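You operate a simulated robot arm through the tools that you are given. There is no shell and no other tool.

The job below is to be done with a simulated robot arm. You get a single attempt, and the scene is never put back.

Task
Test the red regulator on the rig and sort it by the gauge.
Fine: in this order: lever on, then air open; let the pointer settle, then air shut, then bleed to zero, then lever off, then lift it off; green band to the green tray, red band to the red tray; leave the other two.

The check looks at the end state, three seconds after you hand in, the way a careful person would. Anything else that was tipped, shoved, dropped, spilled or broken makes it a failure.

Robot
A 6-joint arm with a three-finger gripper, fixed in place. Base frame: the origin is at the foot of the arm, x ahead of it, y to its left, z up. Readings come in m, degrees, newtons and seconds.
Its first joint turns from -166.0 to 166.0 degrees. Payload 4.89 kg.
The TCP is the grasp point between the finger pads, 0.03 m short of the fingertips. In the tool frame z runs along the fingers and y along their closing line. The gripper opens to 0.164 m. The gripper's body begins 0.125 m behind the TCP.
Orientation is that of the tool frame in the base frame, as a unit quaternion [x, y, z, w]. With the fingers straight down and closing along the base's y, the tool's x points along the base's -x, its y along +y and its z along -z.

Tools
- The arm moves only by the tool jog_arm. Its argument "increments" is a list that holds one entry, the list of rows, each a list of 7 numbers: the shift along the base's x, y, z in m, then the turn, a rotation vector about the base's x, y, z in rad, then the finger opening in m, from 0 to 0.164. In form: [[[tx, ty, tz, ax, ay, az, fingers], ...]]. A call has 1 to 20 rows; each row is the pose to reach, as a shift and turn from the pose commanded when the call began. A row lasts 0.2 s, in which the tool goes at most 0.05 m and 8.6 degrees; a call with a longer step from one row to the next is refused whole, and so is a gripper value outside its range. Where a pose cannot be reached the arm comes as near as it can. A force on the tool above 40 N (or 10 N above the force at the start of the call, whichever is more), or a blocked arm, ends the call early, and 0.2 s more pass. Each finger travels about 0.108 m/s and halts on what it meets, pressing with about 29 N; the grip force reading is that of the motor and also rises with nothing between the fingers. The clock runs only during rows and for 0.2 s after the last one: add rows that repeat a pose to give the fingers time. It gives the time, the measured TCP pose, the force on the tool (base axes), the opening and the grip force at its end, in the units of the frame above (readings bear some noise), with the torque about the TCP (base axes, N m) and any sound that the robot's microphone picked up, and new pictures: "views" is both (left out), scene, wrist or none.
- Cameras (640 x 400 px; columns grow to the right, rows downward): "scene" is fixed at [0.0503, -0.5004, 1.5346]; the picture's right is [0.71, -0.70, 0.00], its down [-0.16, -0.16, -0.97] and it looks along [0.68, 0.69, -0.23] (base axes); focal length 327 px, centre (320, 200). "wrist" rides on the gripper at [0.076, -0.002, -0.152] in the tool frame; the picture's right is [0.02, 1.00, 0.00], its down [-0.88, 0.02, -0.47] and it looks along [-0.47, 0.01, 0.88] (tool axes); focal length 247 px, centre (320, 200). There is no depth. A picture from a camera that has moved, and an enlarged one, comes with that camera's place and axes in the base frame and with its lens.
- lift_body(by): slides the trunk up (or, below 0, down) by that many m; the arm rides with it, the base frame stays. It gives what a move gives, with no picture.
- zoom(camera, box): a new picture of the part [left, top, right, bottom] of that camera's present view, enlarged. It takes no simulated time.
- sign_off(): hands the job in; it is judged then, once.

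Nothing tells you positions but the pictures and the camera data. Unless the task says otherwise, let go and move clear before handing in.

The tools are called after "Call:" as a command line: name --argument value ..., lists and objects as JSON in quotes. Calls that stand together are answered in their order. jog_arm: Moves the arm, as the interface text tells. Its arguments: {"type":"object","properties":{"increments":{"type":"array","items":{"type":"array","items":{"type":"array","items":{"type":"number"}}}},"views":{"type":"string","enum":["both","scene","wrist","none"]}},"required":["increments"]} The other tools are called the same way: lift_body (by) slides the trunk up or down; zoom (camera, box) takes an enlarged picture of a part of a camera's view; sign_off () hands the job in.

At the start:

```text
time: 0.0
tool_pos: [0.4709, 0.4196, 1.3454]
tcp_rot: [0.0, 1.0, 0.0, 0.001]
force: [-0.2, 1.2, -0.8]
torque: [-0.02, -0.05, -0.04]
gripper_width: 0.164
grasp_force: 0.1
trunk travel left (down, up): [-0.175, 0.215]
```

scene: 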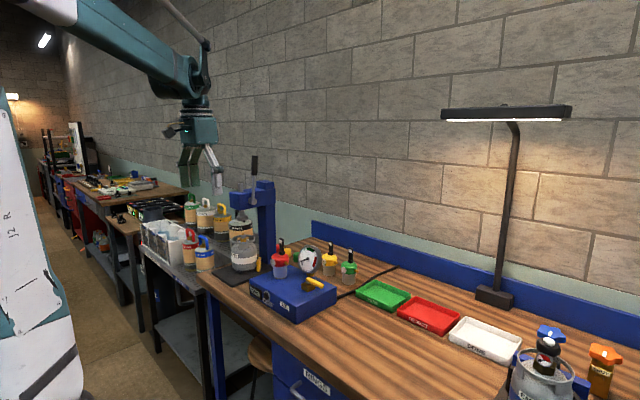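
wrist: 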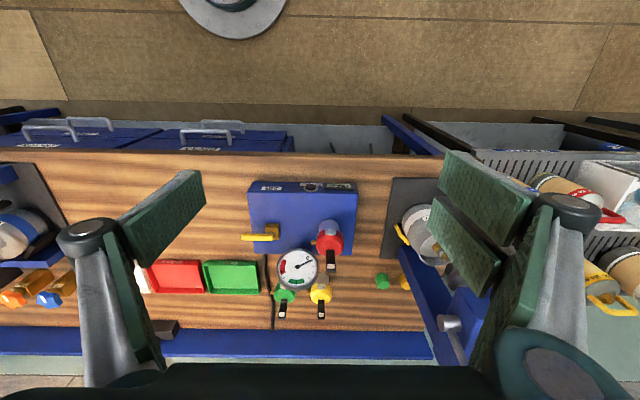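

I see a blue test rig with a red regulator, a gauge, a yellow handle, and green/yellow regulators behind; a green and a red tray are to the right. I'll zoom in to study them before moving.

Call:
zoom --camera "scene" --box '[220, 220, 420, 345]'

Call:
zoom --camera "wrist" --box '[220, 165, 440, 330]'

Call:
zoom --camera "scene" --box '[240, 235, 340, 297]'

```text
3.20 times, centred on (320, 282) of scene
camera zoom: at [0.0503, -0.5004, 1.5346], right [0.71, -0.7, 0.0], down [-0.16, -0.16, -0.97], along [0.68, 0.69, -0.23], focal length 1047 px, centre (320, -64)
```

zoom: 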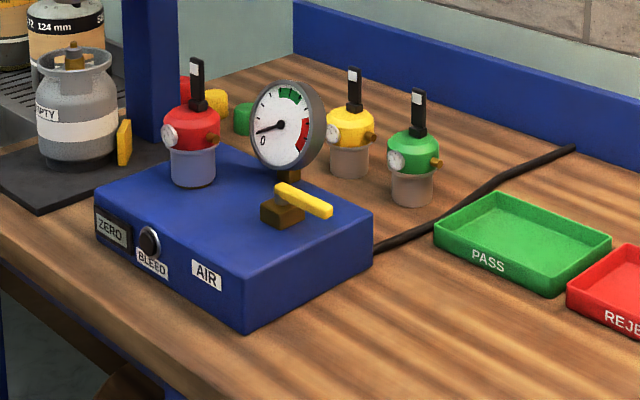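

```text
2.42 times, centred on (330, 248) of wrist
camera zoom: at [0.395, 0.4175, 1.4977], right [-0.02, 1.0, 0.0], down [0.88, 0.02, 0.47], along [0.47, 0.01, -0.88], focal length 599 px, centre (296, 85)
```

zoom: 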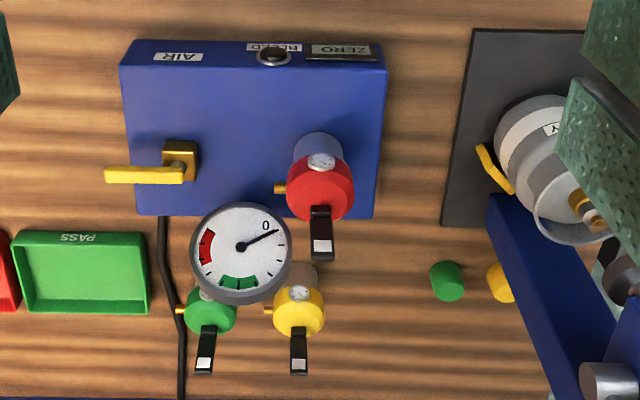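

```text
6.40 times, centred on (290, 266) of scene
camera zoom: at [0.0503, -0.5004, 1.5346], right [0.71, -0.7, 0.0], down [-0.16, -0.16, -0.97], along [0.68, 0.69, -0.23], focal length 2094 px, centre (512, -222)
```

zoom: 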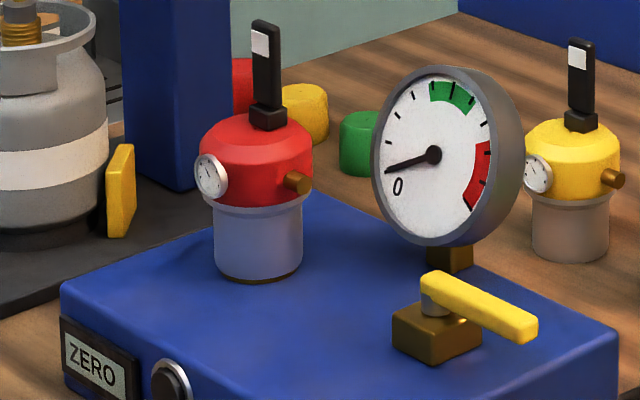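

The red regulator sits on the rig at about (0.77, 0.45), its black lever upright to z≈1.10. The gauge is at (0.84, 0.37, 1.02), the yellow air handle pivots at about (0.78, 0.30, 0.98), and the bleed button is on the front face at about (0.665, 0.40, 0.93). I'll move a bit closer for a better look before touching anything.

Call:
zoom --camera "scene" --box '[200, 150, 300, 290]'

Call:
jog_arm --increments '[[[0.03, 0, -0.02, 0, 0, 0, 0.14], [0.06, 0, -0.04, 0, 0, 0, 0.12], [0.09, 0, -0.06, 0, 0, 0, 0.1], [0.12, 0, -0.08, 0, 0, 0, 0.08], [0.14, 0, -0.095, 0, 0, 0, 0.06], [0.14, 0, -0.095, 0, 0, 0, 0.06]]]' --views "both"

```text
2.86 times, centred on (250, 220) of scene
camera zoom: at [0.0503, -0.5004, 1.5346], right [0.71, -0.7, 0.0], down [-0.16, -0.16, -0.97], along [0.68, 0.69, -0.23], focal length 935 px, centre (520, 143)
```

zoom: 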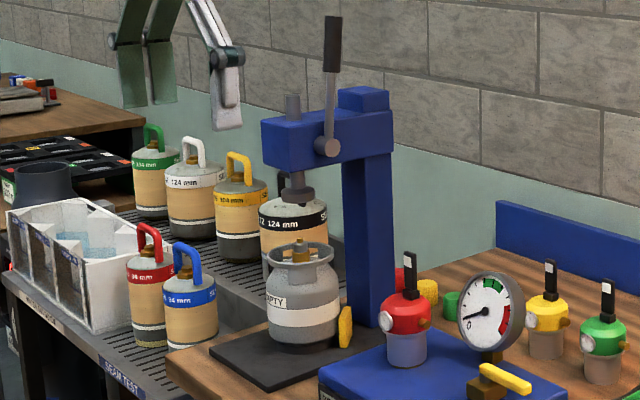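

```text
time: 1.4
tool_pos: [0.6134, 0.419, 1.2515]
tcp_rot: [0.001, 1.0, 0.0, 0.001]
force: [-0.2, 0.8, -0.8]
torque: [-0.01, 0.08, 0.02]
gripper_width: 0.0602
grasp_force: 0.1
trunk travel left (down, up): [-0.175, 0.215]
camera wrist: at [0.5374, 0.4176, 1.4032], right [-0.02, 1.0, 0.0], down [0.88, 0.02, 0.47], along [0.47, 0.01, -0.88], focal length 247 px, centre (320, 200)
```

scene: 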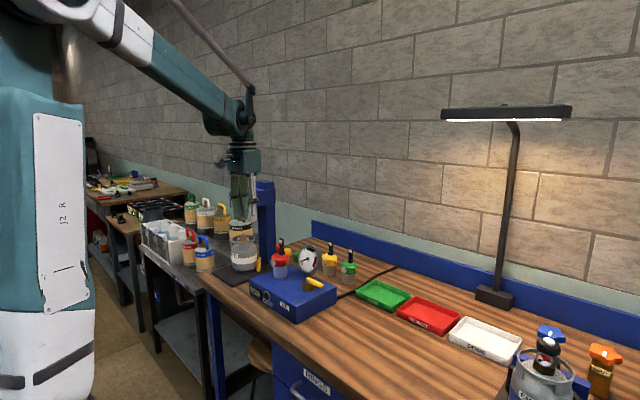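
wrist: 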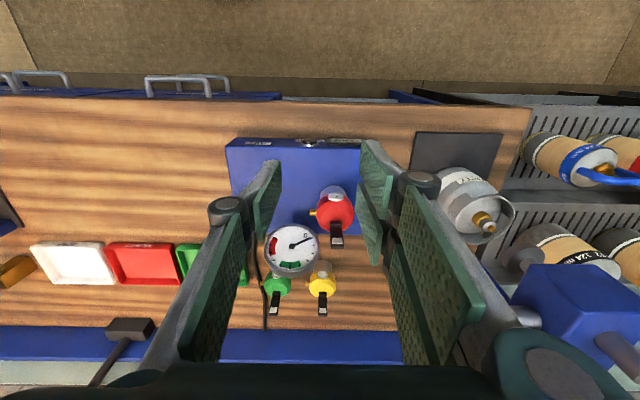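

The regulator is now closer in the wrist view between the fingers. I'll zoom in on the lever and the valve to judge how they hinge.

Call:
zoom --camera "wrist" --box '[220, 130, 380, 320]'

Call:
zoom --camera "wrist" --box '[295, 180, 375, 260]'

Call:
zoom --camera "scene" --box '[262, 232, 302, 257]'

Call:
zoom --camera "scene" --box '[330, 235, 370, 295]'

```text
2.11 times, centred on (300, 225) of wrist
camera zoom: at [0.5374, 0.4176, 1.4032], right [-0.02, 1.0, 0.0], down [0.88, 0.02, 0.47], along [0.47, 0.01, -0.88], focal length 520 px, centre (362, 147)
```

zoom: 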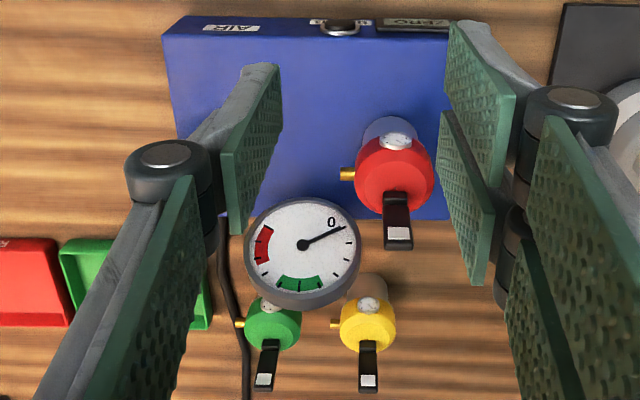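

```text
5.00 times, centred on (335, 220) of wrist
camera zoom: at [0.5374, 0.4176, 1.4032], right [-0.02, 1.0, 0.0], down [0.88, 0.02, 0.47], along [0.47, 0.01, -0.88], focal length 1235 px, centre (245, 100)
```

zoom: 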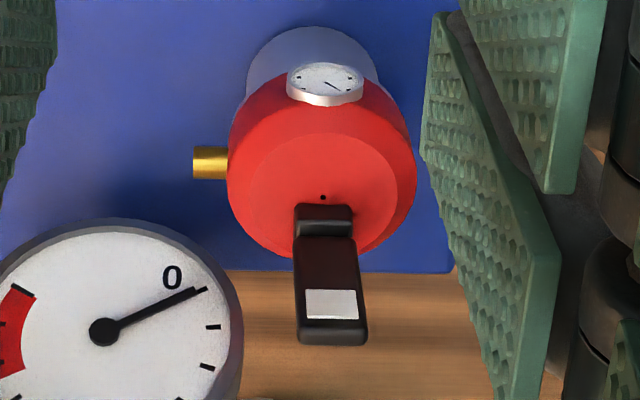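

```text
16.00 times, centred on (282, 244) of scene
camera zoom: at [0.0503, -0.5004, 1.5346], right [0.71, -0.7, 0.0], down [-0.16, -0.16, -0.97], along [0.68, 0.69, -0.23], focal length 5236 px, centre (928, -512)
```

zoom: 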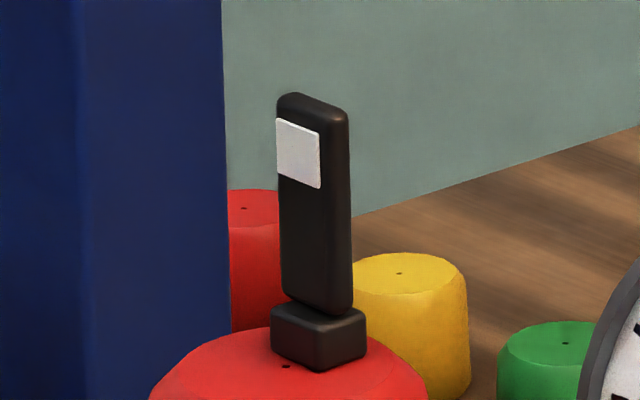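

```text
6.67 times, centred on (350, 265) of scene
camera zoom: at [0.0503, -0.5004, 1.5346], right [0.71, -0.7, 0.0], down [-0.16, -0.16, -0.97], along [0.68, 0.69, -0.23], focal length 2182 px, centre (120, -233)
```

zoom: 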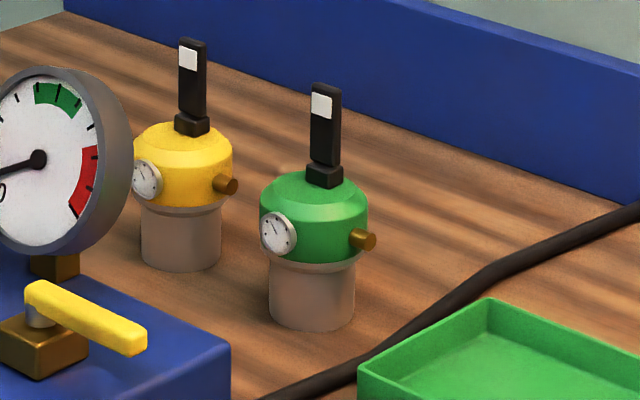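

The lever is vertical at about (0.780, 0.450), z 1.043–1.100, flat along y, so it should hinge about the y axis. The direction is unclear, so I'll close the fingers, go behind it (+x side) at a safe height and look.

Call:
jog_arm --increments '[[[0.045, 0.005, 0, 0, 0, 0, 0.03], [0.09, 0.012, 0, 0, 0, 0, 0.0], [0.135, 0.02, 0, 0, 0, 0, 0.0], [0.18, 0.028, 0, 0, 0, 0, 0.0], [0.212, 0.03, 0, 0, 0, 0, 0.0], [0.212, 0.03, -0.045, 0, 0, 0, 0.0], [0.212, 0.03, -0.09, 0, 0, 0, 0.0], [0.212, 0.03, -0.09, 0, 0, 0, 0.0]]]' --views "both"

```text
time: 3.2
tool_pos: [0.8245, 0.4482, 1.16]
tcp_rot: [0.001, 1.0, 0.0, 0.0]
force: [0.3, 0.1, -0.9]
torque: [-0.04, 0.09, 0.02]
gripper_width: 0.0
grasp_force: 28.9
trunk travel left (down, up): [-0.175, 0.215]
camera wrist: at [0.749, 0.4465, 1.3122], right [-0.02, 1.0, 0.0], down [0.88, 0.02, 0.47], along [0.47, 0.01, -0.88], focal length 247 px, centre (320, 200)
```

scene: 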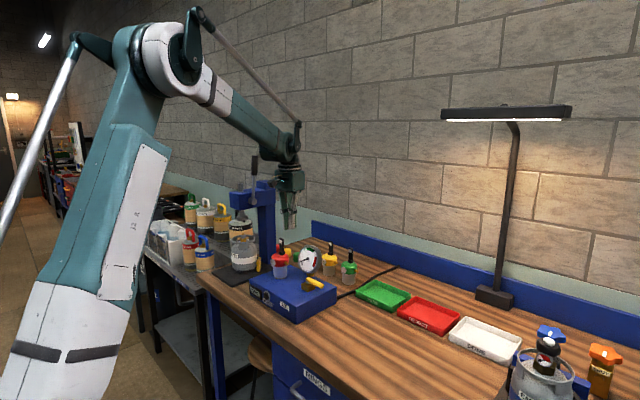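
wrist: 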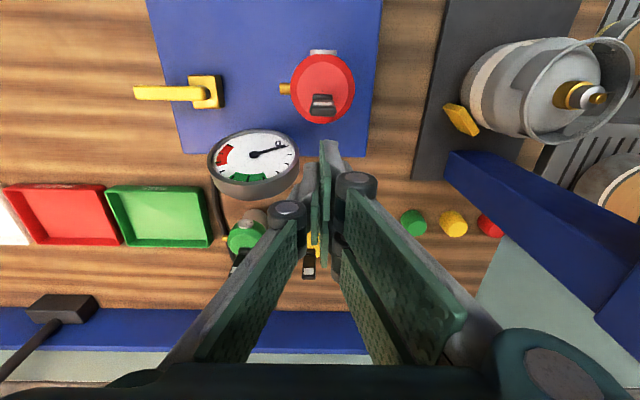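

The arm reaches there without trouble, and the view is from nearly above. I'll zoom on the lever, the air handle and the scene view.

Call:
zoom --camera "wrist" --box '[270, 30, 370, 130]'

Call:
zoom --camera "wrist" --box '[120, 40, 320, 200]'

Call:
zoom --camera "scene" --box '[240, 180, 360, 280]'

```text
4.00 times, centred on (320, 80) of wrist
camera zoom: at [0.749, 0.4465, 1.3122], right [-0.02, 1.0, 0.0], down [0.88, 0.02, 0.47], along [0.47, 0.01, -0.88], focal length 988 px, centre (320, 680)
```

zoom: 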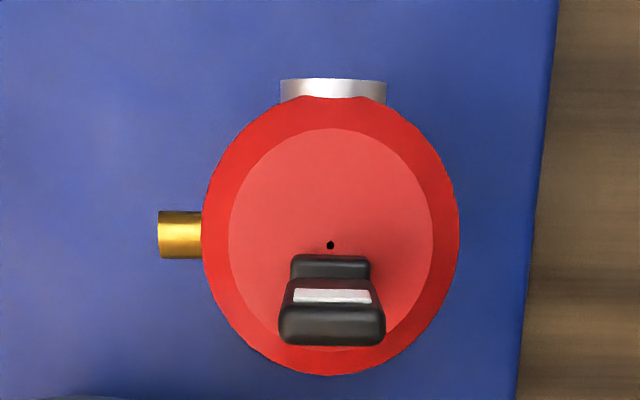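

```text
2.50 times, centred on (220, 120) of wrist
camera zoom: at [0.749, 0.4465, 1.3122], right [-0.02, 1.0, 0.0], down [0.88, 0.02, 0.47], along [0.47, 0.01, -0.88], focal length 617 px, centre (570, 400)
```

zoom: 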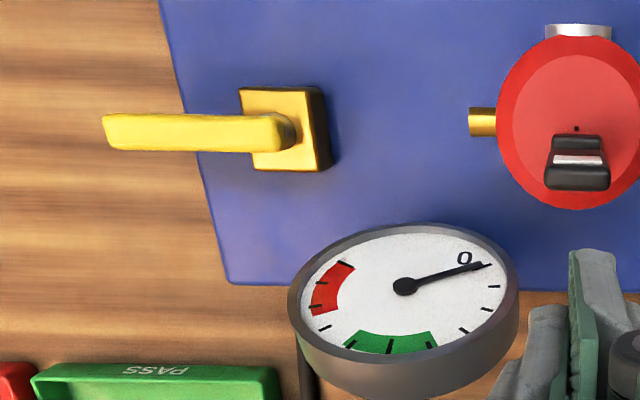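

```text
4.00 times, centred on (300, 230) of scene
camera zoom: at [0.0503, -0.5004, 1.5346], right [0.71, -0.7, 0.0], down [-0.16, -0.16, -0.97], along [0.68, 0.69, -0.23], focal length 1309 px, centre (400, 80)
```

zoom: 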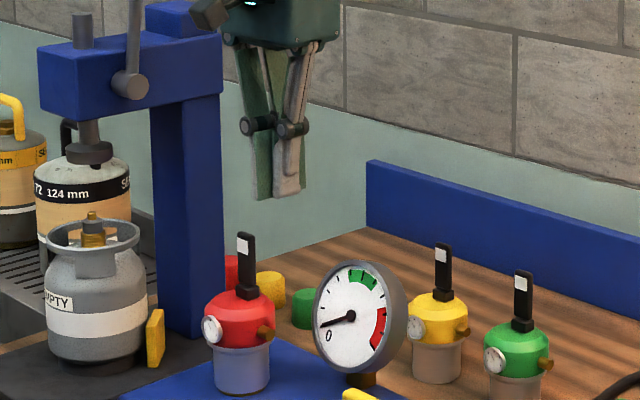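

The lever is exactly upright with its hinge block at x≈0.772–0.789. I'll lower the closed fingers behind it and approach to just short of contact.

Call:
jog_arm --increments '[[[0, 0.0005, -0.02, 0, 0, 0, 0.0], [0, 0.0005, -0.042, 0, 0, 0, 0.0], [-0.01, 0.0005, -0.042, 0, 0, 0, 0.0], [-0.02, 0.0005, -0.042, 0, 0, 0, 0.0], [-0.02, 0.0005, -0.042, 0, 0, 0, 0.0]]]' --views "both"

Call:
zoom --camera "wrist" --box '[250, 60, 410, 220]'

Call:
zoom --camera "scene" --box '[250, 210, 330, 270]'

```text
time: 4.4
tool_pos: [0.8027, 0.4513, 1.1186]
tcp_rot: [0.001, 1.0, -0.001, 0.0]
force: [0.4, -0.9, 0.6]
torque: [0.04, -0.05, -0.02]
gripper_width: 0.0001
grasp_force: 29.2
trunk travel left (down, up): [-0.175, 0.215]
camera wrist: at [0.7271, 0.4484, 1.2713], right [-0.02, 1.0, 0.0], down [0.88, 0.02, 0.47], along [0.47, 0.01, -0.88], focal length 247 px, centre (320, 200)
```

scene: 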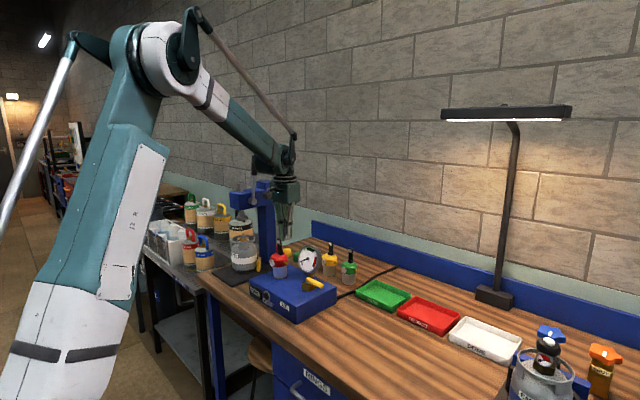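
wrist: 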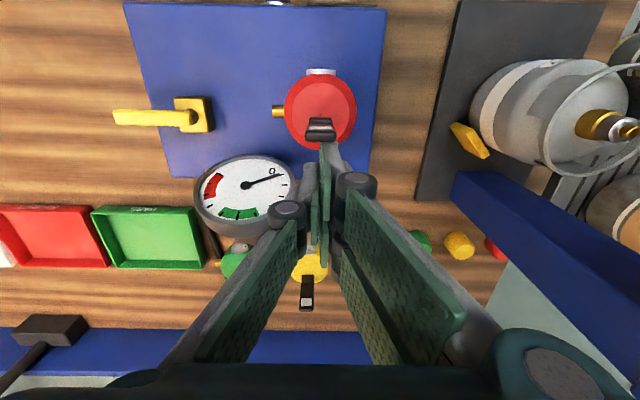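

```text
2.50 times, centred on (330, 140) of wrist
camera zoom: at [0.7271, 0.4484, 1.2713], right [-0.02, 1.0, 0.0], down [0.88, 0.02, 0.47], along [0.47, 0.01, -0.88], focal length 617 px, centre (295, 350)
```

zoom: 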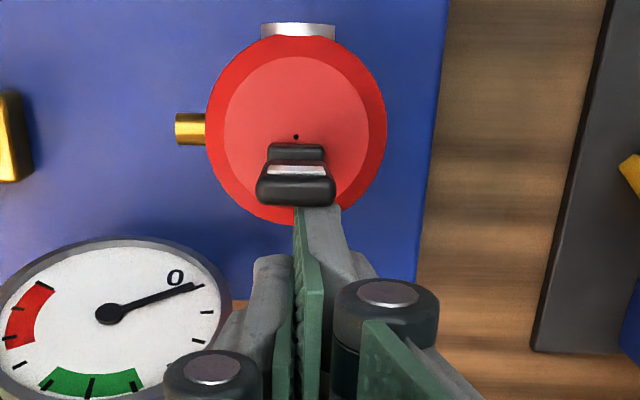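

```text
6.67 times, centred on (290, 240) of scene
camera zoom: at [0.0503, -0.5004, 1.5346], right [0.71, -0.7, 0.0], down [-0.16, -0.16, -0.97], along [0.68, 0.69, -0.23], focal length 2182 px, centre (520, -67)
```

zoom: 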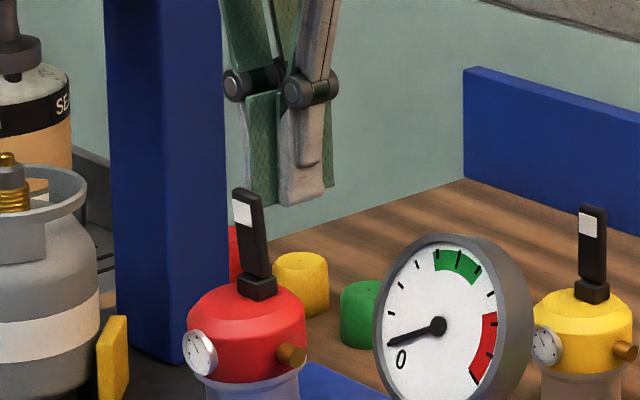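

The lever already seems to lean a little toward −x with almost no force. I'll zoom to check whether it is the lever hinging or the body tipping.

Call:
zoom --camera "scene" --box '[262, 232, 302, 282]'

Call:
zoom --camera "scene" --box '[262, 232, 302, 257]'

Call:
zoom --camera "wrist" --box '[270, 60, 370, 160]'

```text
8.00 times, centred on (282, 257) of scene
camera zoom: at [0.0503, -0.5004, 1.5346], right [0.71, -0.7, 0.0], down [-0.16, -0.16, -0.97], along [0.68, 0.69, -0.23], focal length 2618 px, centre (624, -256)
```

zoom: 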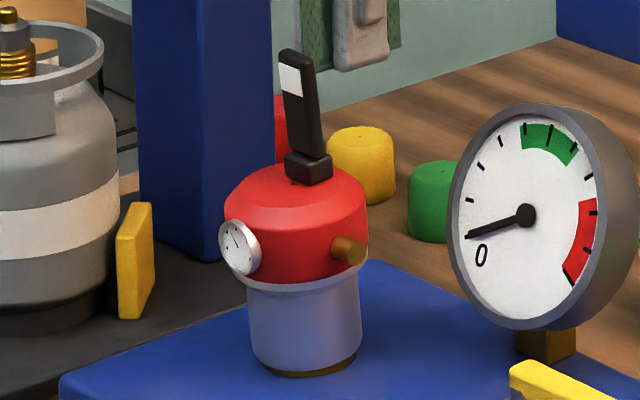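

```text
16.00 times, centred on (282, 244) of scene
camera zoom: at [0.0503, -0.5004, 1.5346], right [0.71, -0.7, 0.0], down [-0.16, -0.16, -0.97], along [0.68, 0.69, -0.23], focal length 5236 px, centre (928, -512)
```

zoom: 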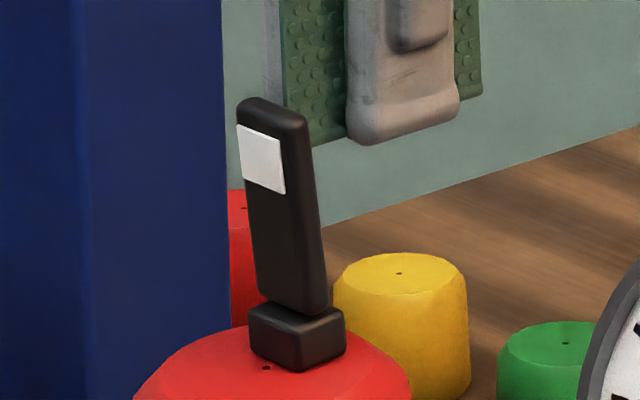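

```text
4.00 times, centred on (320, 110) of wrist
camera zoom: at [0.7271, 0.4484, 1.2713], right [-0.02, 1.0, 0.0], down [0.88, 0.02, 0.47], along [0.47, 0.01, -0.88], focal length 988 px, centre (320, 560)
```

zoom: 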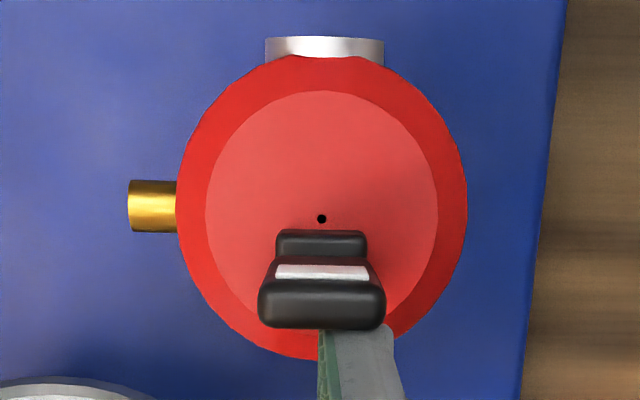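

The whole body is tipping (the hinge block shifted too), so −x pushing is wrong, at least without holding it down. I'll back off gently to let it settle upright.

Call:
jog_arm --increments '[[[0.003, 0, 0, 0, 0, 0, 0.0], [0.006, 0, 0, 0, 0, 0, 0.0], [0.01, 0, 0, 0, 0, 0, 0.0], [0.016, 0, 0, 0, 0, 0, 0.0], [0.02, 0, 0, 0, 0, 0, 0.0], [0.02, 0, 0, 0, 0, 0, 0.0]]]' --views "both"

Call:
zoom --camera "scene" --box '[262, 232, 302, 282]'

Call:
zoom --camera "scene" --box '[262, 232, 302, 257]'

Call:
zoom --camera "wrist" --box '[270, 60, 370, 160]'

```text
time: 5.8
tool_pos: [0.8223, 0.4484, 1.1187]
tcp_rot: [0.0, 1.0, 0.001, 0.001]
force: [-0.6, -0.1, -0.1]
torque: [0.02, -0.01, -0.03]
gripper_width: 0.0
grasp_force: 28.8
trunk travel left (down, up): [-0.175, 0.215]
camera wrist: at [0.747, 0.448, 1.2707], right [-0.02, 1.0, 0.0], down [0.88, 0.02, 0.47], along [0.47, 0.01, -0.88], focal length 247 px, centre (320, 200)
```

scene: 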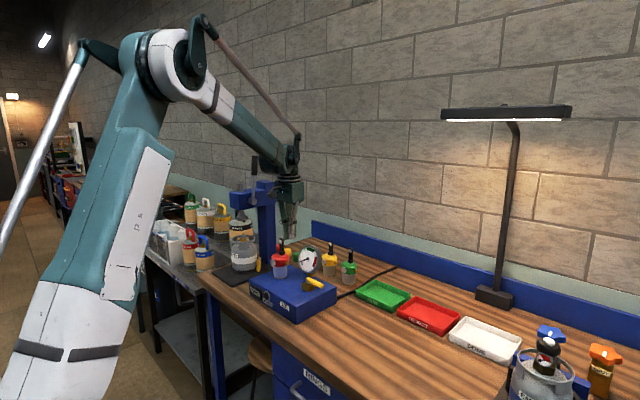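
wrist: 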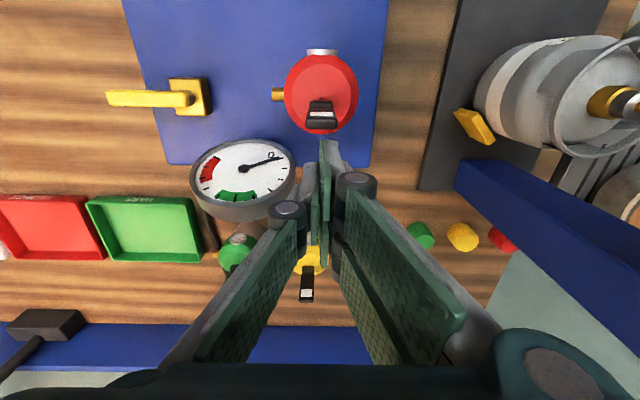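

```text
8.00 times, centred on (282, 257) of scene
camera zoom: at [0.0503, -0.5004, 1.5346], right [0.71, -0.7, 0.0], down [-0.16, -0.16, -0.97], along [0.68, 0.69, -0.23], focal length 2618 px, centre (624, -256)
```

zoom: 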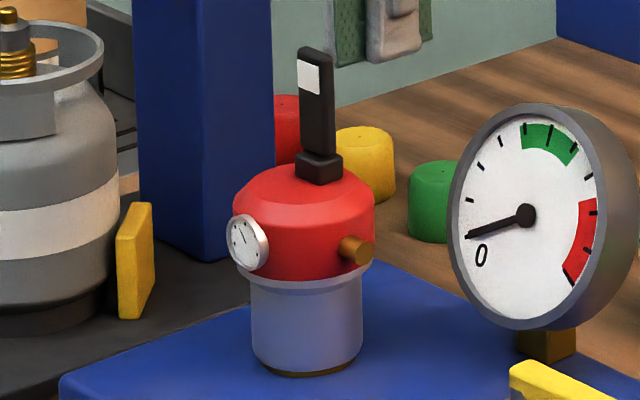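

```text
16.00 times, centred on (282, 244) of scene
camera zoom: at [0.0503, -0.5004, 1.5346], right [0.71, -0.7, 0.0], down [-0.16, -0.16, -0.97], along [0.68, 0.69, -0.23], focal length 5236 px, centre (928, -512)
```

zoom: 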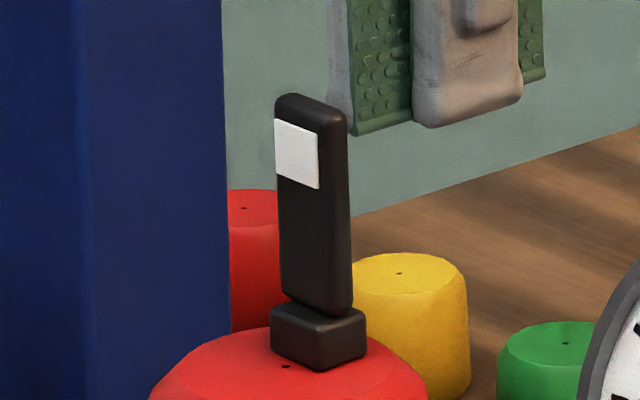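

```text
4.00 times, centred on (320, 110) of wrist
camera zoom: at [0.747, 0.448, 1.2707], right [-0.02, 1.0, 0.0], down [0.88, 0.02, 0.47], along [0.47, 0.01, -0.88], focal length 988 px, centre (320, 560)
```

zoom: 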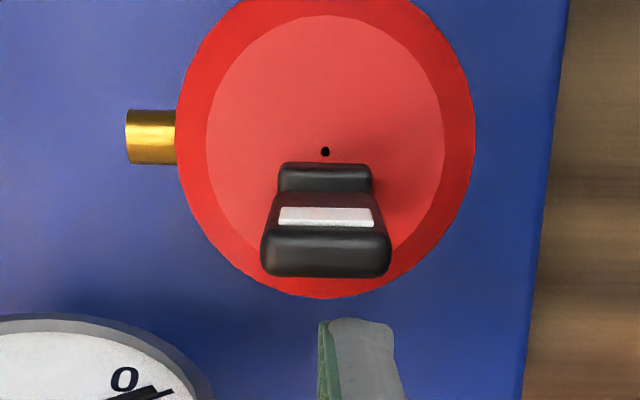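

It settled back upright. Before the next test I'll inspect the finger shape, since contact came earlier than expected.

Call:
zoom --camera "wrist" --box '[250, 120, 410, 280]'

Call:
zoom --camera "scene" --box '[265, 165, 315, 245]'

```text
2.50 times, centred on (330, 200) of wrist
camera zoom: at [0.747, 0.448, 1.2707], right [-0.02, 1.0, 0.0], down [0.88, 0.02, 0.47], along [0.47, 0.01, -0.88], focal length 617 px, centre (295, 200)
```

zoom: 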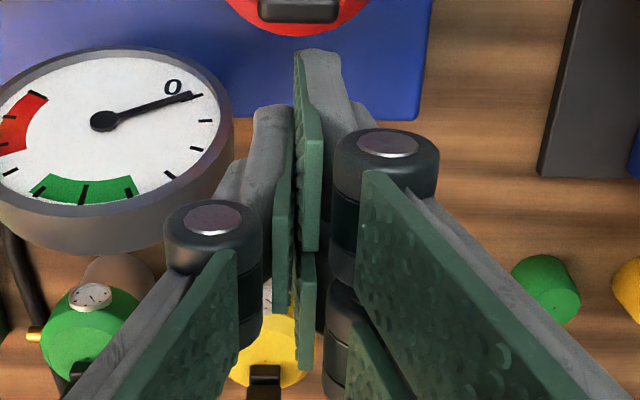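

```text
5.00 times, centred on (290, 205) of scene
camera zoom: at [0.0503, -0.5004, 1.5346], right [0.71, -0.7, 0.0], down [-0.16, -0.16, -0.97], along [0.68, 0.69, -0.23], focal length 1636 px, centre (470, 175)
```

zoom: 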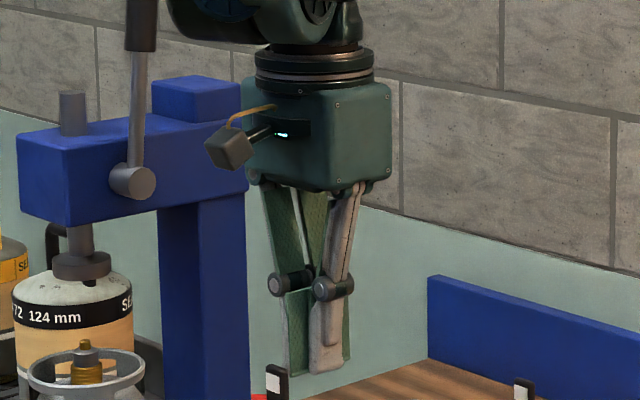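

The gripper has two fingers on the +y side (spread about ±0.034 m in x) and one on the −y side, so contact came from the outer finger. I'll hop over to the −x side of the lever to test the +x direction.

Call:
jog_arm --increments '[[[0, 0, 0.04, 0, 0, 0, 0.0], [-0.045, -0.004, 0.04, 0, 0, 0, 0.0], [-0.095, -0.0075, 0.04, 0, 0, 0, 0.0], [-0.095, -0.0075, 0.04, 0, 0, 0, 0.0], [-0.095, -0.0075, 0.0, 0, 0, 0, 0.0], [-0.095, -0.0075, 0.0, 0, 0, 0, 0.0]]]' --views "both"

Call:
zoom --camera "scene" --box '[250, 212, 314, 292]'

Call:
zoom --camera "wrist" --box '[250, 120, 410, 280]'

```text
refused: row 3 steps farther than a row can; nothing moved
```

```text
5.00 times, centred on (282, 252) of scene
camera zoom: at [0.0503, -0.5004, 1.5346], right [0.71, -0.7, 0.0], down [-0.16, -0.16, -0.97], along [0.68, 0.69, -0.23], focal length 1636 px, centre (510, -60)
```

zoom: 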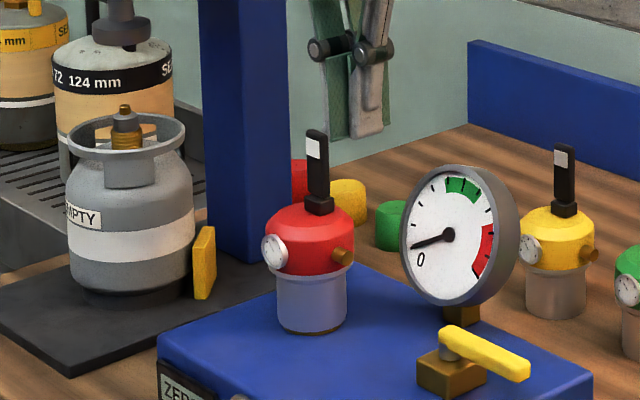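

```text
2.50 times, centred on (330, 200) of wrist
camera zoom: at [0.747, 0.448, 1.2707], right [-0.02, 1.0, 0.0], down [0.88, 0.02, 0.47], along [0.47, 0.01, -0.88], focal length 617 px, centre (295, 200)
```

zoom: 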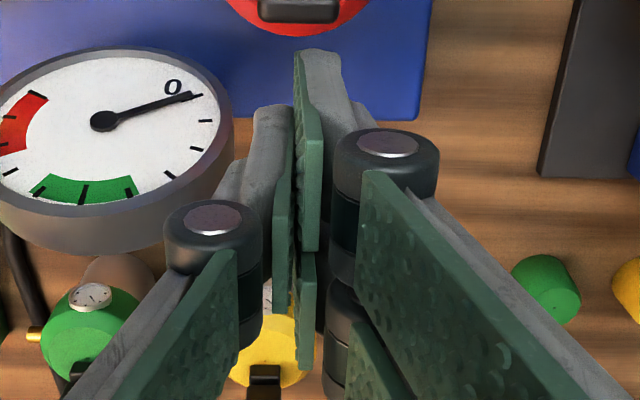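

The step was slightly too long, so nothing moved. I'll repeat the same hop with smaller steps.

Call:
jog_arm --increments '[[[0, 0, 0.04, 0, 0, 0, 0.0], [-0.04, -0.003, 0.04, 0, 0, 0, 0.0], [-0.08, -0.006, 0.04, 0, 0, 0, 0.0], [-0.095, -0.0075, 0.04, 0, 0, 0, 0.0], [-0.095, -0.0075, 0.0, 0, 0, 0, 0.0], [-0.095, -0.0075, 0.0, 0, 0, 0, 0.0]]]' --views "both"

Call:
zoom --camera "scene" --box '[250, 212, 314, 292]'

Call:
zoom --camera "wrist" --box '[250, 120, 410, 280]'

```text
time: 7.2
tool_pos: [0.7285, 0.4426, 1.1183]
tcp_rot: [0.0, 1.0, -0.001, 0.0]
force: [0.9, 0.7, -0.2]
torque: [-0.01, -0.05, 0.0]
gripper_width: 0.0
grasp_force: 29.0
trunk travel left (down, up): [-0.175, 0.215]
camera wrist: at [0.6525, 0.44, 1.2695], right [-0.02, 1.0, 0.0], down [0.88, 0.02, 0.47], along [0.47, 0.01, -0.88], focal length 247 px, centre (320, 200)
```

scene: 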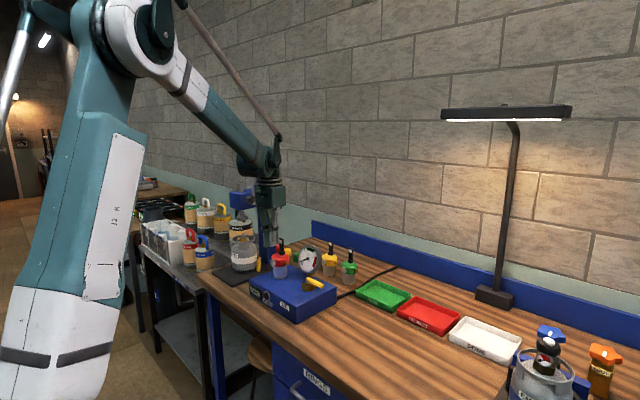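
wrist: 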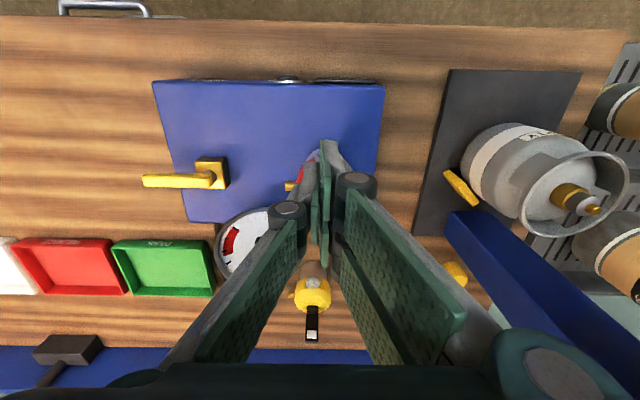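

```text
5.00 times, centred on (282, 252) of scene
camera zoom: at [0.0503, -0.5004, 1.5346], right [0.71, -0.7, 0.0], down [-0.16, -0.16, -0.97], along [0.68, 0.69, -0.23], focal length 1636 px, centre (510, -60)
```

zoom: 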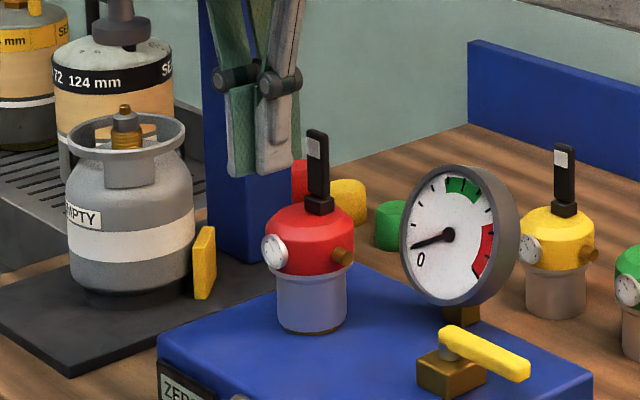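

```text
2.50 times, centred on (330, 200) of wrist
camera zoom: at [0.6525, 0.44, 1.2695], right [-0.02, 1.0, 0.0], down [0.88, 0.02, 0.47], along [0.47, 0.01, -0.88], focal length 617 px, centre (295, 200)
```

zoom: 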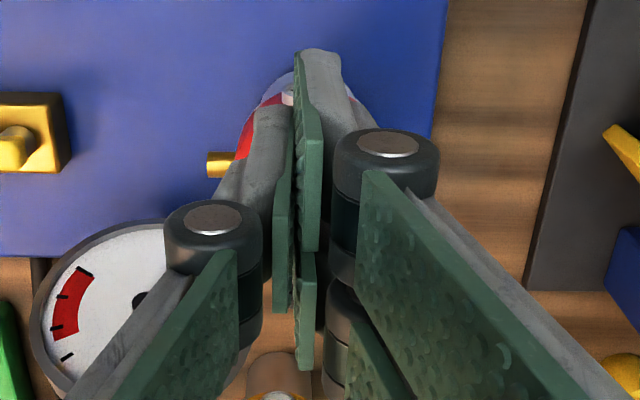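

The fingers are now just in front of the lever with it upright. I'll push a few millimetres in +x and check.

Call:
jog_arm --increments '[[[0.006, 0, 0, 0, 0, 0, 0.0], [0.012, 0, 0, 0, 0, 0, 0.0], [0.015, 0, 0, 0, 0, 0, 0.0], [0.018, 0, 0, 0, 0, 0, 0.0], [0.018, 0, 0, 0, 0, 0, 0.0]]]' --views "none"

Call:
zoom --camera "scene" --box '[262, 232, 302, 282]'

Call:
zoom --camera "scene" --box '[262, 232, 302, 257]'

```text
time: 8.4
tool_pos: [0.7455, 0.4421, 1.118]
tcp_rot: [0.0, 1.0, 0.0, -0.001]
force: [-1.4, -1.0, 1.2]
torque: [-0.04, 0.01, -0.01]
gripper_width: 0.0001
grasp_force: 28.5
trunk travel left (down, up): [-0.175, 0.215]
```

```text
8.00 times, centred on (282, 257) of scene
camera zoom: at [0.0503, -0.5004, 1.5346], right [0.71, -0.7, 0.0], down [-0.16, -0.16, -0.97], along [0.68, 0.69, -0.23], focal length 2618 px, centre (624, -256)
```

zoom: 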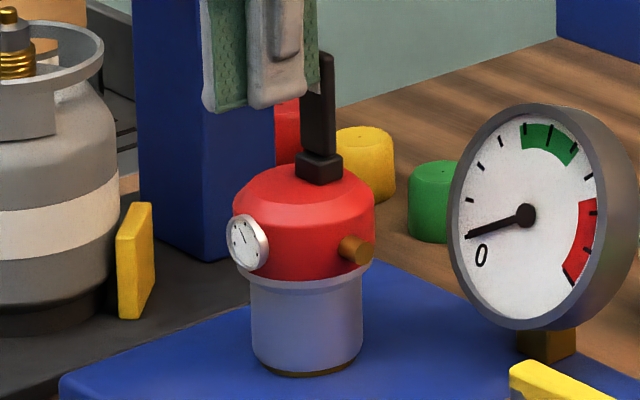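

```text
16.00 times, centred on (282, 244) of scene
camera zoom: at [0.0503, -0.5004, 1.5346], right [0.71, -0.7, 0.0], down [-0.16, -0.16, -0.97], along [0.68, 0.69, -0.23], focal length 5236 px, centre (928, -512)
```

zoom: 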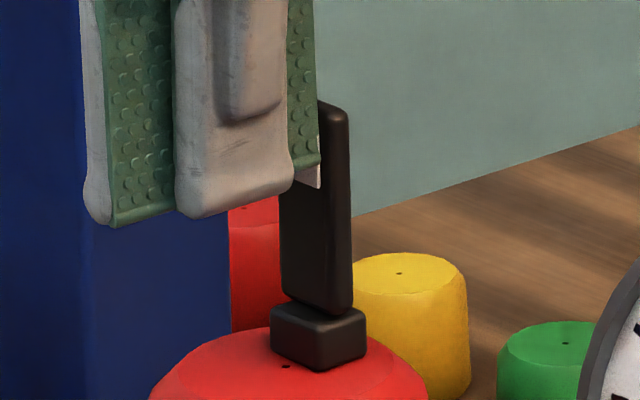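

The rear finger is just at the lever face and the regulator hasn't moved. I'll push on another 6 mm.

Call:
jog_arm --increments '[[[0.003, 0, 0, 0, 0, 0, 0.0], [0.006, 0, 0, 0, 0, 0, 0.0], [0.006, 0, 0, 0, 0, 0, 0.0]]]' --views "none"

Call:
zoom --camera "scene" --box '[262, 232, 302, 282]'

Call:
zoom --camera "scene" --box '[262, 232, 302, 257]'

```text
time: 9.2
tool_pos: [0.752, 0.4422, 1.1186]
tcp_rot: [0.001, 1.0, 0.0, 0.0]
force: [-0.2, -0.1, 0.4]
torque: [0.0, -0.01, 0.01]
gripper_width: 0.0
grasp_force: 29.2
trunk travel left (down, up): [-0.175, 0.215]
```

```text
8.00 times, centred on (282, 257) of scene
camera zoom: at [0.0503, -0.5004, 1.5346], right [0.71, -0.7, 0.0], down [-0.16, -0.16, -0.97], along [0.68, 0.69, -0.23], focal length 2618 px, centre (624, -256)
```

zoom: 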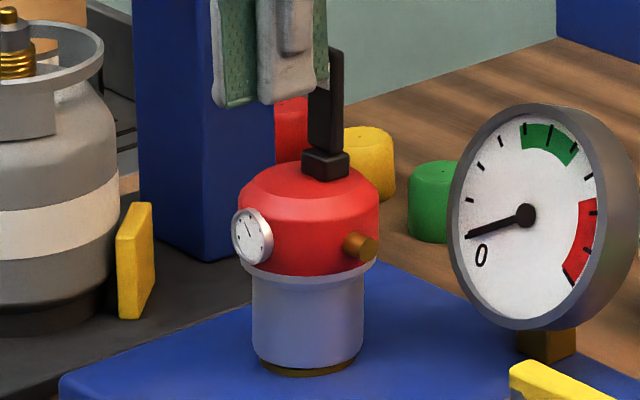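

```text
16.00 times, centred on (282, 244) of scene
camera zoom: at [0.0503, -0.5004, 1.5346], right [0.71, -0.7, 0.0], down [-0.16, -0.16, -0.97], along [0.68, 0.69, -0.23], focal length 5236 px, centre (928, -512)
```

zoom: 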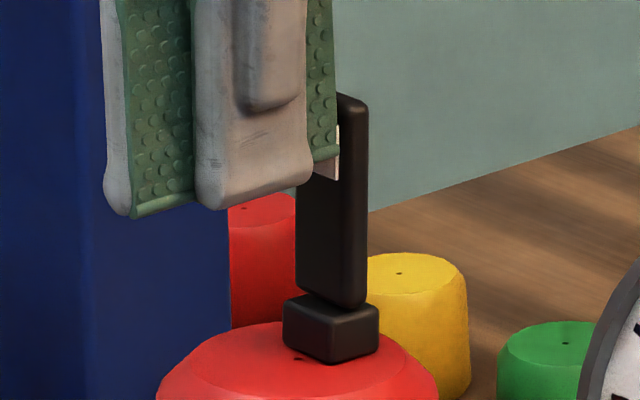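

Pushing at the lever top tips the loose body either way, so the hinge is stiffer than the body's own stability and the body must be held down while the lever turns. I'll back off, yaw the gripper 90° so the fingers can straddle the lever in x like a wrench, and get a side view from the wrist camera.

Call:
jog_arm --increments '[[[-0.006, 0, 0, 0, 0, 0, 0.0], [-0.02, 0, 0, 0, 0, 0, 0.0], [-0.02, 0, 0.04, 0, 0, 0, 0.0], [-0.02, 0, 0.08, 0, 0, 0, 0.0], [-0.016, -0.0005, 0.08, 0, 0, 0.1428, 0.01], [-0.012, -0.001, 0.08, 0, 0, 0.2856, 0.02], [-0.008, -0.0015, 0.08, 0, 0, 0.4284, 0.03], [-0.004, -0.002, 0.08, 0, 0, 0.5712, 0.04], [0.0, -0.0025, 0.08, 0, 0, 0.714, 0.05], [0.005, -0.003, 0.08, 0, 0, 0.8568, 0.05], [0.01, -0.0033, 0.08, 0, 0, 0.9996, 0.05], [0.015, -0.0036, 0.08, 0, 0, 1.1424, 0.05], [0.02, -0.0039, 0.08, 0, 0, 1.2852, 0.05], [0.024, -0.0039, 0.08, 0, 0, 1.428, 0.05], [0.028, -0.0039, 0.08, 0, 0, 1.5708, 0.05], [0.028, -0.0039, 0.08, 0, 0, 1.5708, 0.05]]]' --views "both"

Call:
zoom --camera "wrist" --box '[220, 120, 420, 320]'

Call:
zoom --camera "scene" --box '[262, 232, 302, 282]'

```text
time: 12.6
tool_pos: [0.7808, 0.4388, 1.1997]
tcp_rot: [0.707, -0.707, -0.001, 0.0]
force: [-0.2, 0.7, -0.7]
torque: [-0.04, 0.04, 0.01]
gripper_width: 0.0501
grasp_force: 0.1
trunk travel left (down, up): [-0.175, 0.215]
camera wrist: at [0.783, 0.3619, 1.351], right [-1.0, -0.02, 0.0], down [-0.02, 0.88, 0.47], along [-0.01, 0.47, -0.88], focal length 247 px, centre (320, 200)
```

scene: 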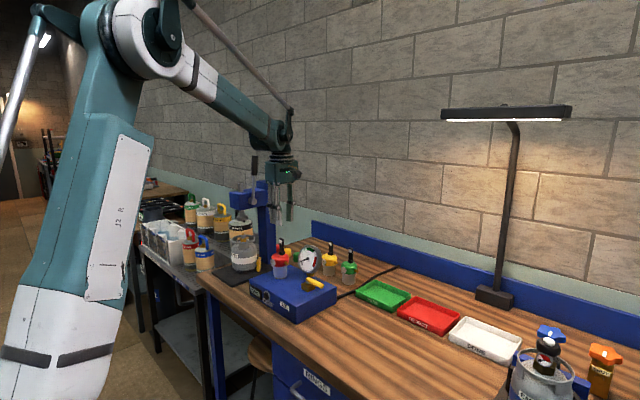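
wrist: 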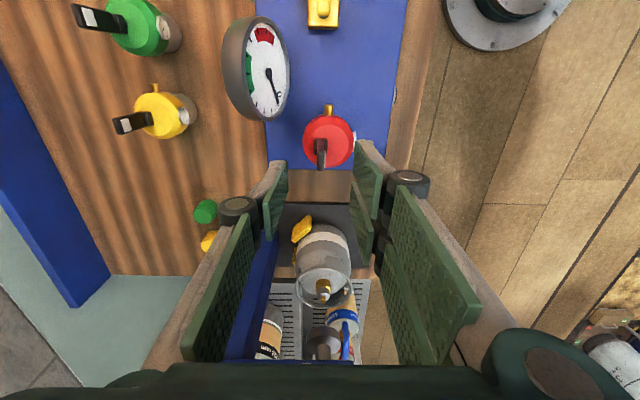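

```text
2.00 times, centred on (320, 220) of wrist
camera zoom: at [0.783, 0.3619, 1.351], right [-1.0, -0.02, 0.0], down [-0.02, 0.88, 0.47], along [-0.01, 0.47, -0.88], focal length 494 px, centre (320, 160)
```

zoom: 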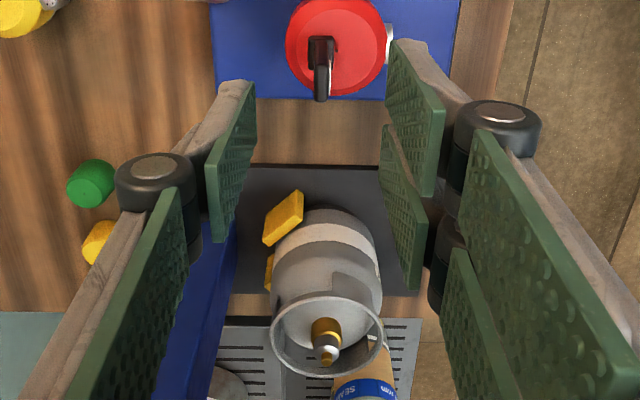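

```text
8.00 times, centred on (282, 257) of scene
camera zoom: at [0.0503, -0.5004, 1.5346], right [0.71, -0.7, 0.0], down [-0.16, -0.16, -0.97], along [0.68, 0.69, -0.23], focal length 2618 px, centre (624, -256)
```

zoom: 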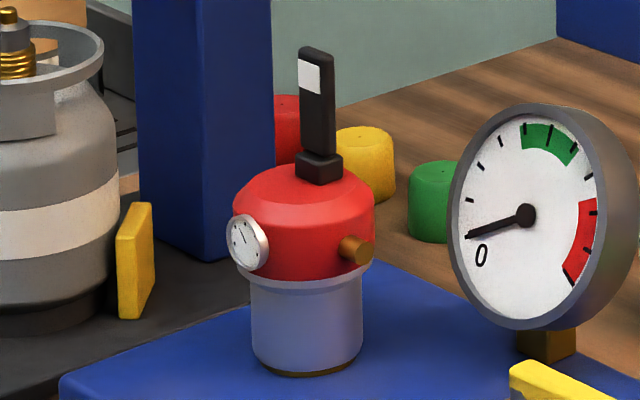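

The regulator is upright again and the fingers straddle the lever line. I'll descend around the lever, stopping above the hinge block.

Call:
jog_arm --increments '[[[0, 0, -0.04, 0, 0, 0, 0.05], [0, 0, -0.08, 0, 0, 0, 0.05], [0, 0, -0.1, 0, 0, 0, 0.05], [0, 0, -0.112, 0, 0, 0, 0.05], [0, 0, -0.112, 0, 0, 0, 0.05]]]' --views "both"

Call:
zoom --camera "wrist" --box '[240, 100, 400, 260]'

Call:
zoom --camera "scene" --box '[262, 227, 302, 257]'

```text
time: 13.8
tool_pos: [0.7817, 0.4395, 1.0865]
tcp_rot: [-0.707, 0.707, 0.0, 0.001]
force: [-0.3, 0.1, -0.7]
torque: [0.01, 0.0, -0.02]
gripper_width: 0.0497
grasp_force: 0.0
trunk travel left (down, up): [-0.175, 0.215]
camera wrist: at [0.7827, 0.3624, 1.2382], right [-1.0, -0.02, 0.0], down [-0.02, 0.88, 0.47], along [-0.01, 0.47, -0.88], focal length 247 px, centre (320, 200)
```

scene: 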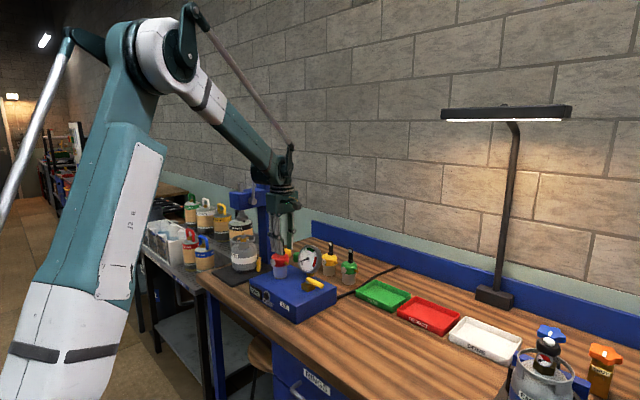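
wrist: 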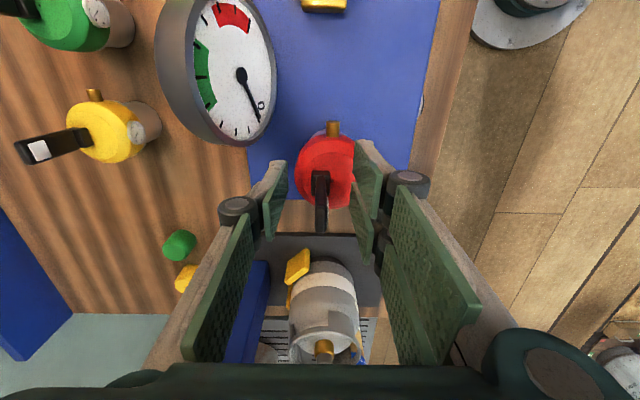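

```text
2.50 times, centred on (320, 180) of wrist
camera zoom: at [0.7827, 0.3624, 1.2382], right [-1.0, -0.02, 0.0], down [-0.02, 0.88, 0.47], along [-0.01, 0.47, -0.88], focal length 617 px, centre (320, 250)
```

zoom: 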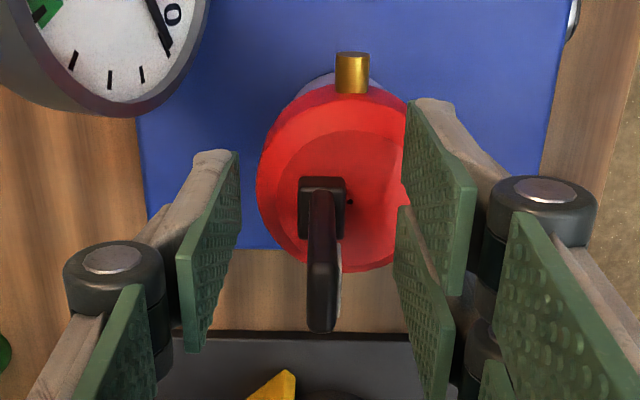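

```text
13.33 times, centred on (282, 242) of scene
camera zoom: at [0.0503, -0.5004, 1.5346], right [0.71, -0.7, 0.0], down [-0.16, -0.16, -0.97], along [0.68, 0.69, -0.23], focal length 4363 px, centre (827, -360)
```

zoom: 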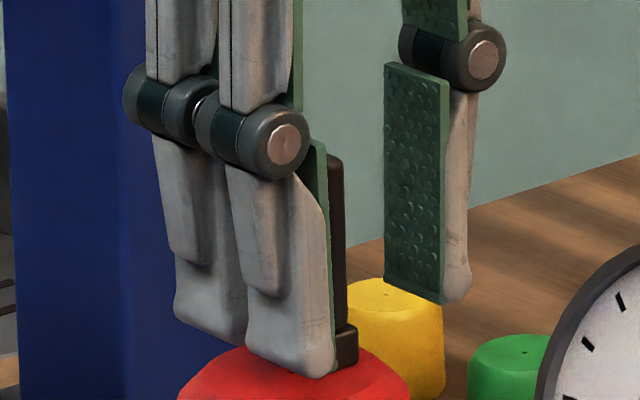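

The lever is centred between the pads with tips about 1 cm above the hinge block. I'll close the fingers lightly onto the lever.

Call:
jog_arm --increments '[[[0, 0, 0, 0, 0, 0, 0.03], [0, 0, 0, 0, 0, 0, 0.02], [0, 0, 0, 0, 0, 0, 0.014], [0, 0, 0, 0, 0, 0, 0.011], [0, 0, 0, 0, 0, 0, 0.011]]]' --views "none"

Call:
zoom --camera "wrist" --box '[240, 100, 400, 260]'

Call:
zoom --camera "scene" --box '[262, 232, 302, 282]'

```text
time: 15.0
tool_pos: [0.7812, 0.438, 1.0868]
tcp_rot: [-0.707, 0.707, 0.0, 0.0]
force: [-0.3, 0.0, -0.1]
torque: [0.0, 0.0, -0.01]
gripper_width: 0.0111
grasp_force: 0.1
trunk travel left (down, up): [-0.175, 0.215]
```

```text
2.50 times, centred on (320, 180) of wrist
camera zoom: at [0.7826, 0.3624, 1.2384], right [-1.0, -0.02, 0.0], down [-0.02, 0.88, 0.47], along [-0.01, 0.47, -0.88], focal length 617 px, centre (320, 250)
```

zoom: 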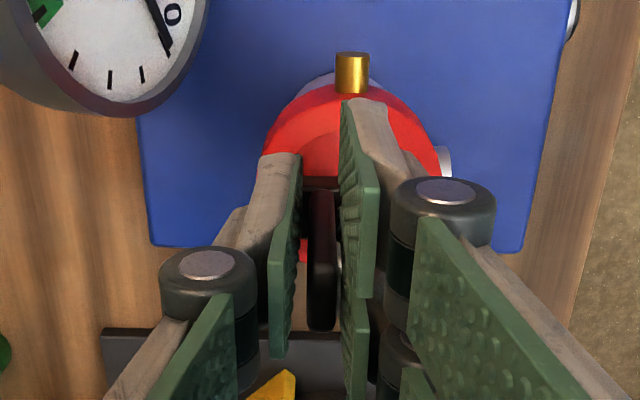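

```text
8.00 times, centred on (282, 257) of scene
camera zoom: at [0.0503, -0.5004, 1.5346], right [0.71, -0.7, 0.0], down [-0.16, -0.16, -0.97], along [0.68, 0.69, -0.23], focal length 2618 px, centre (624, -256)
```

zoom: 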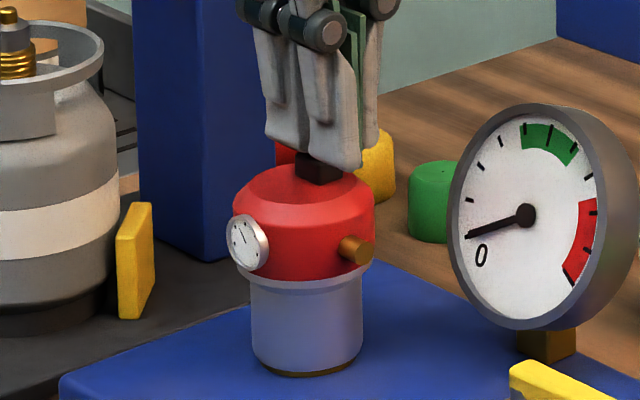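

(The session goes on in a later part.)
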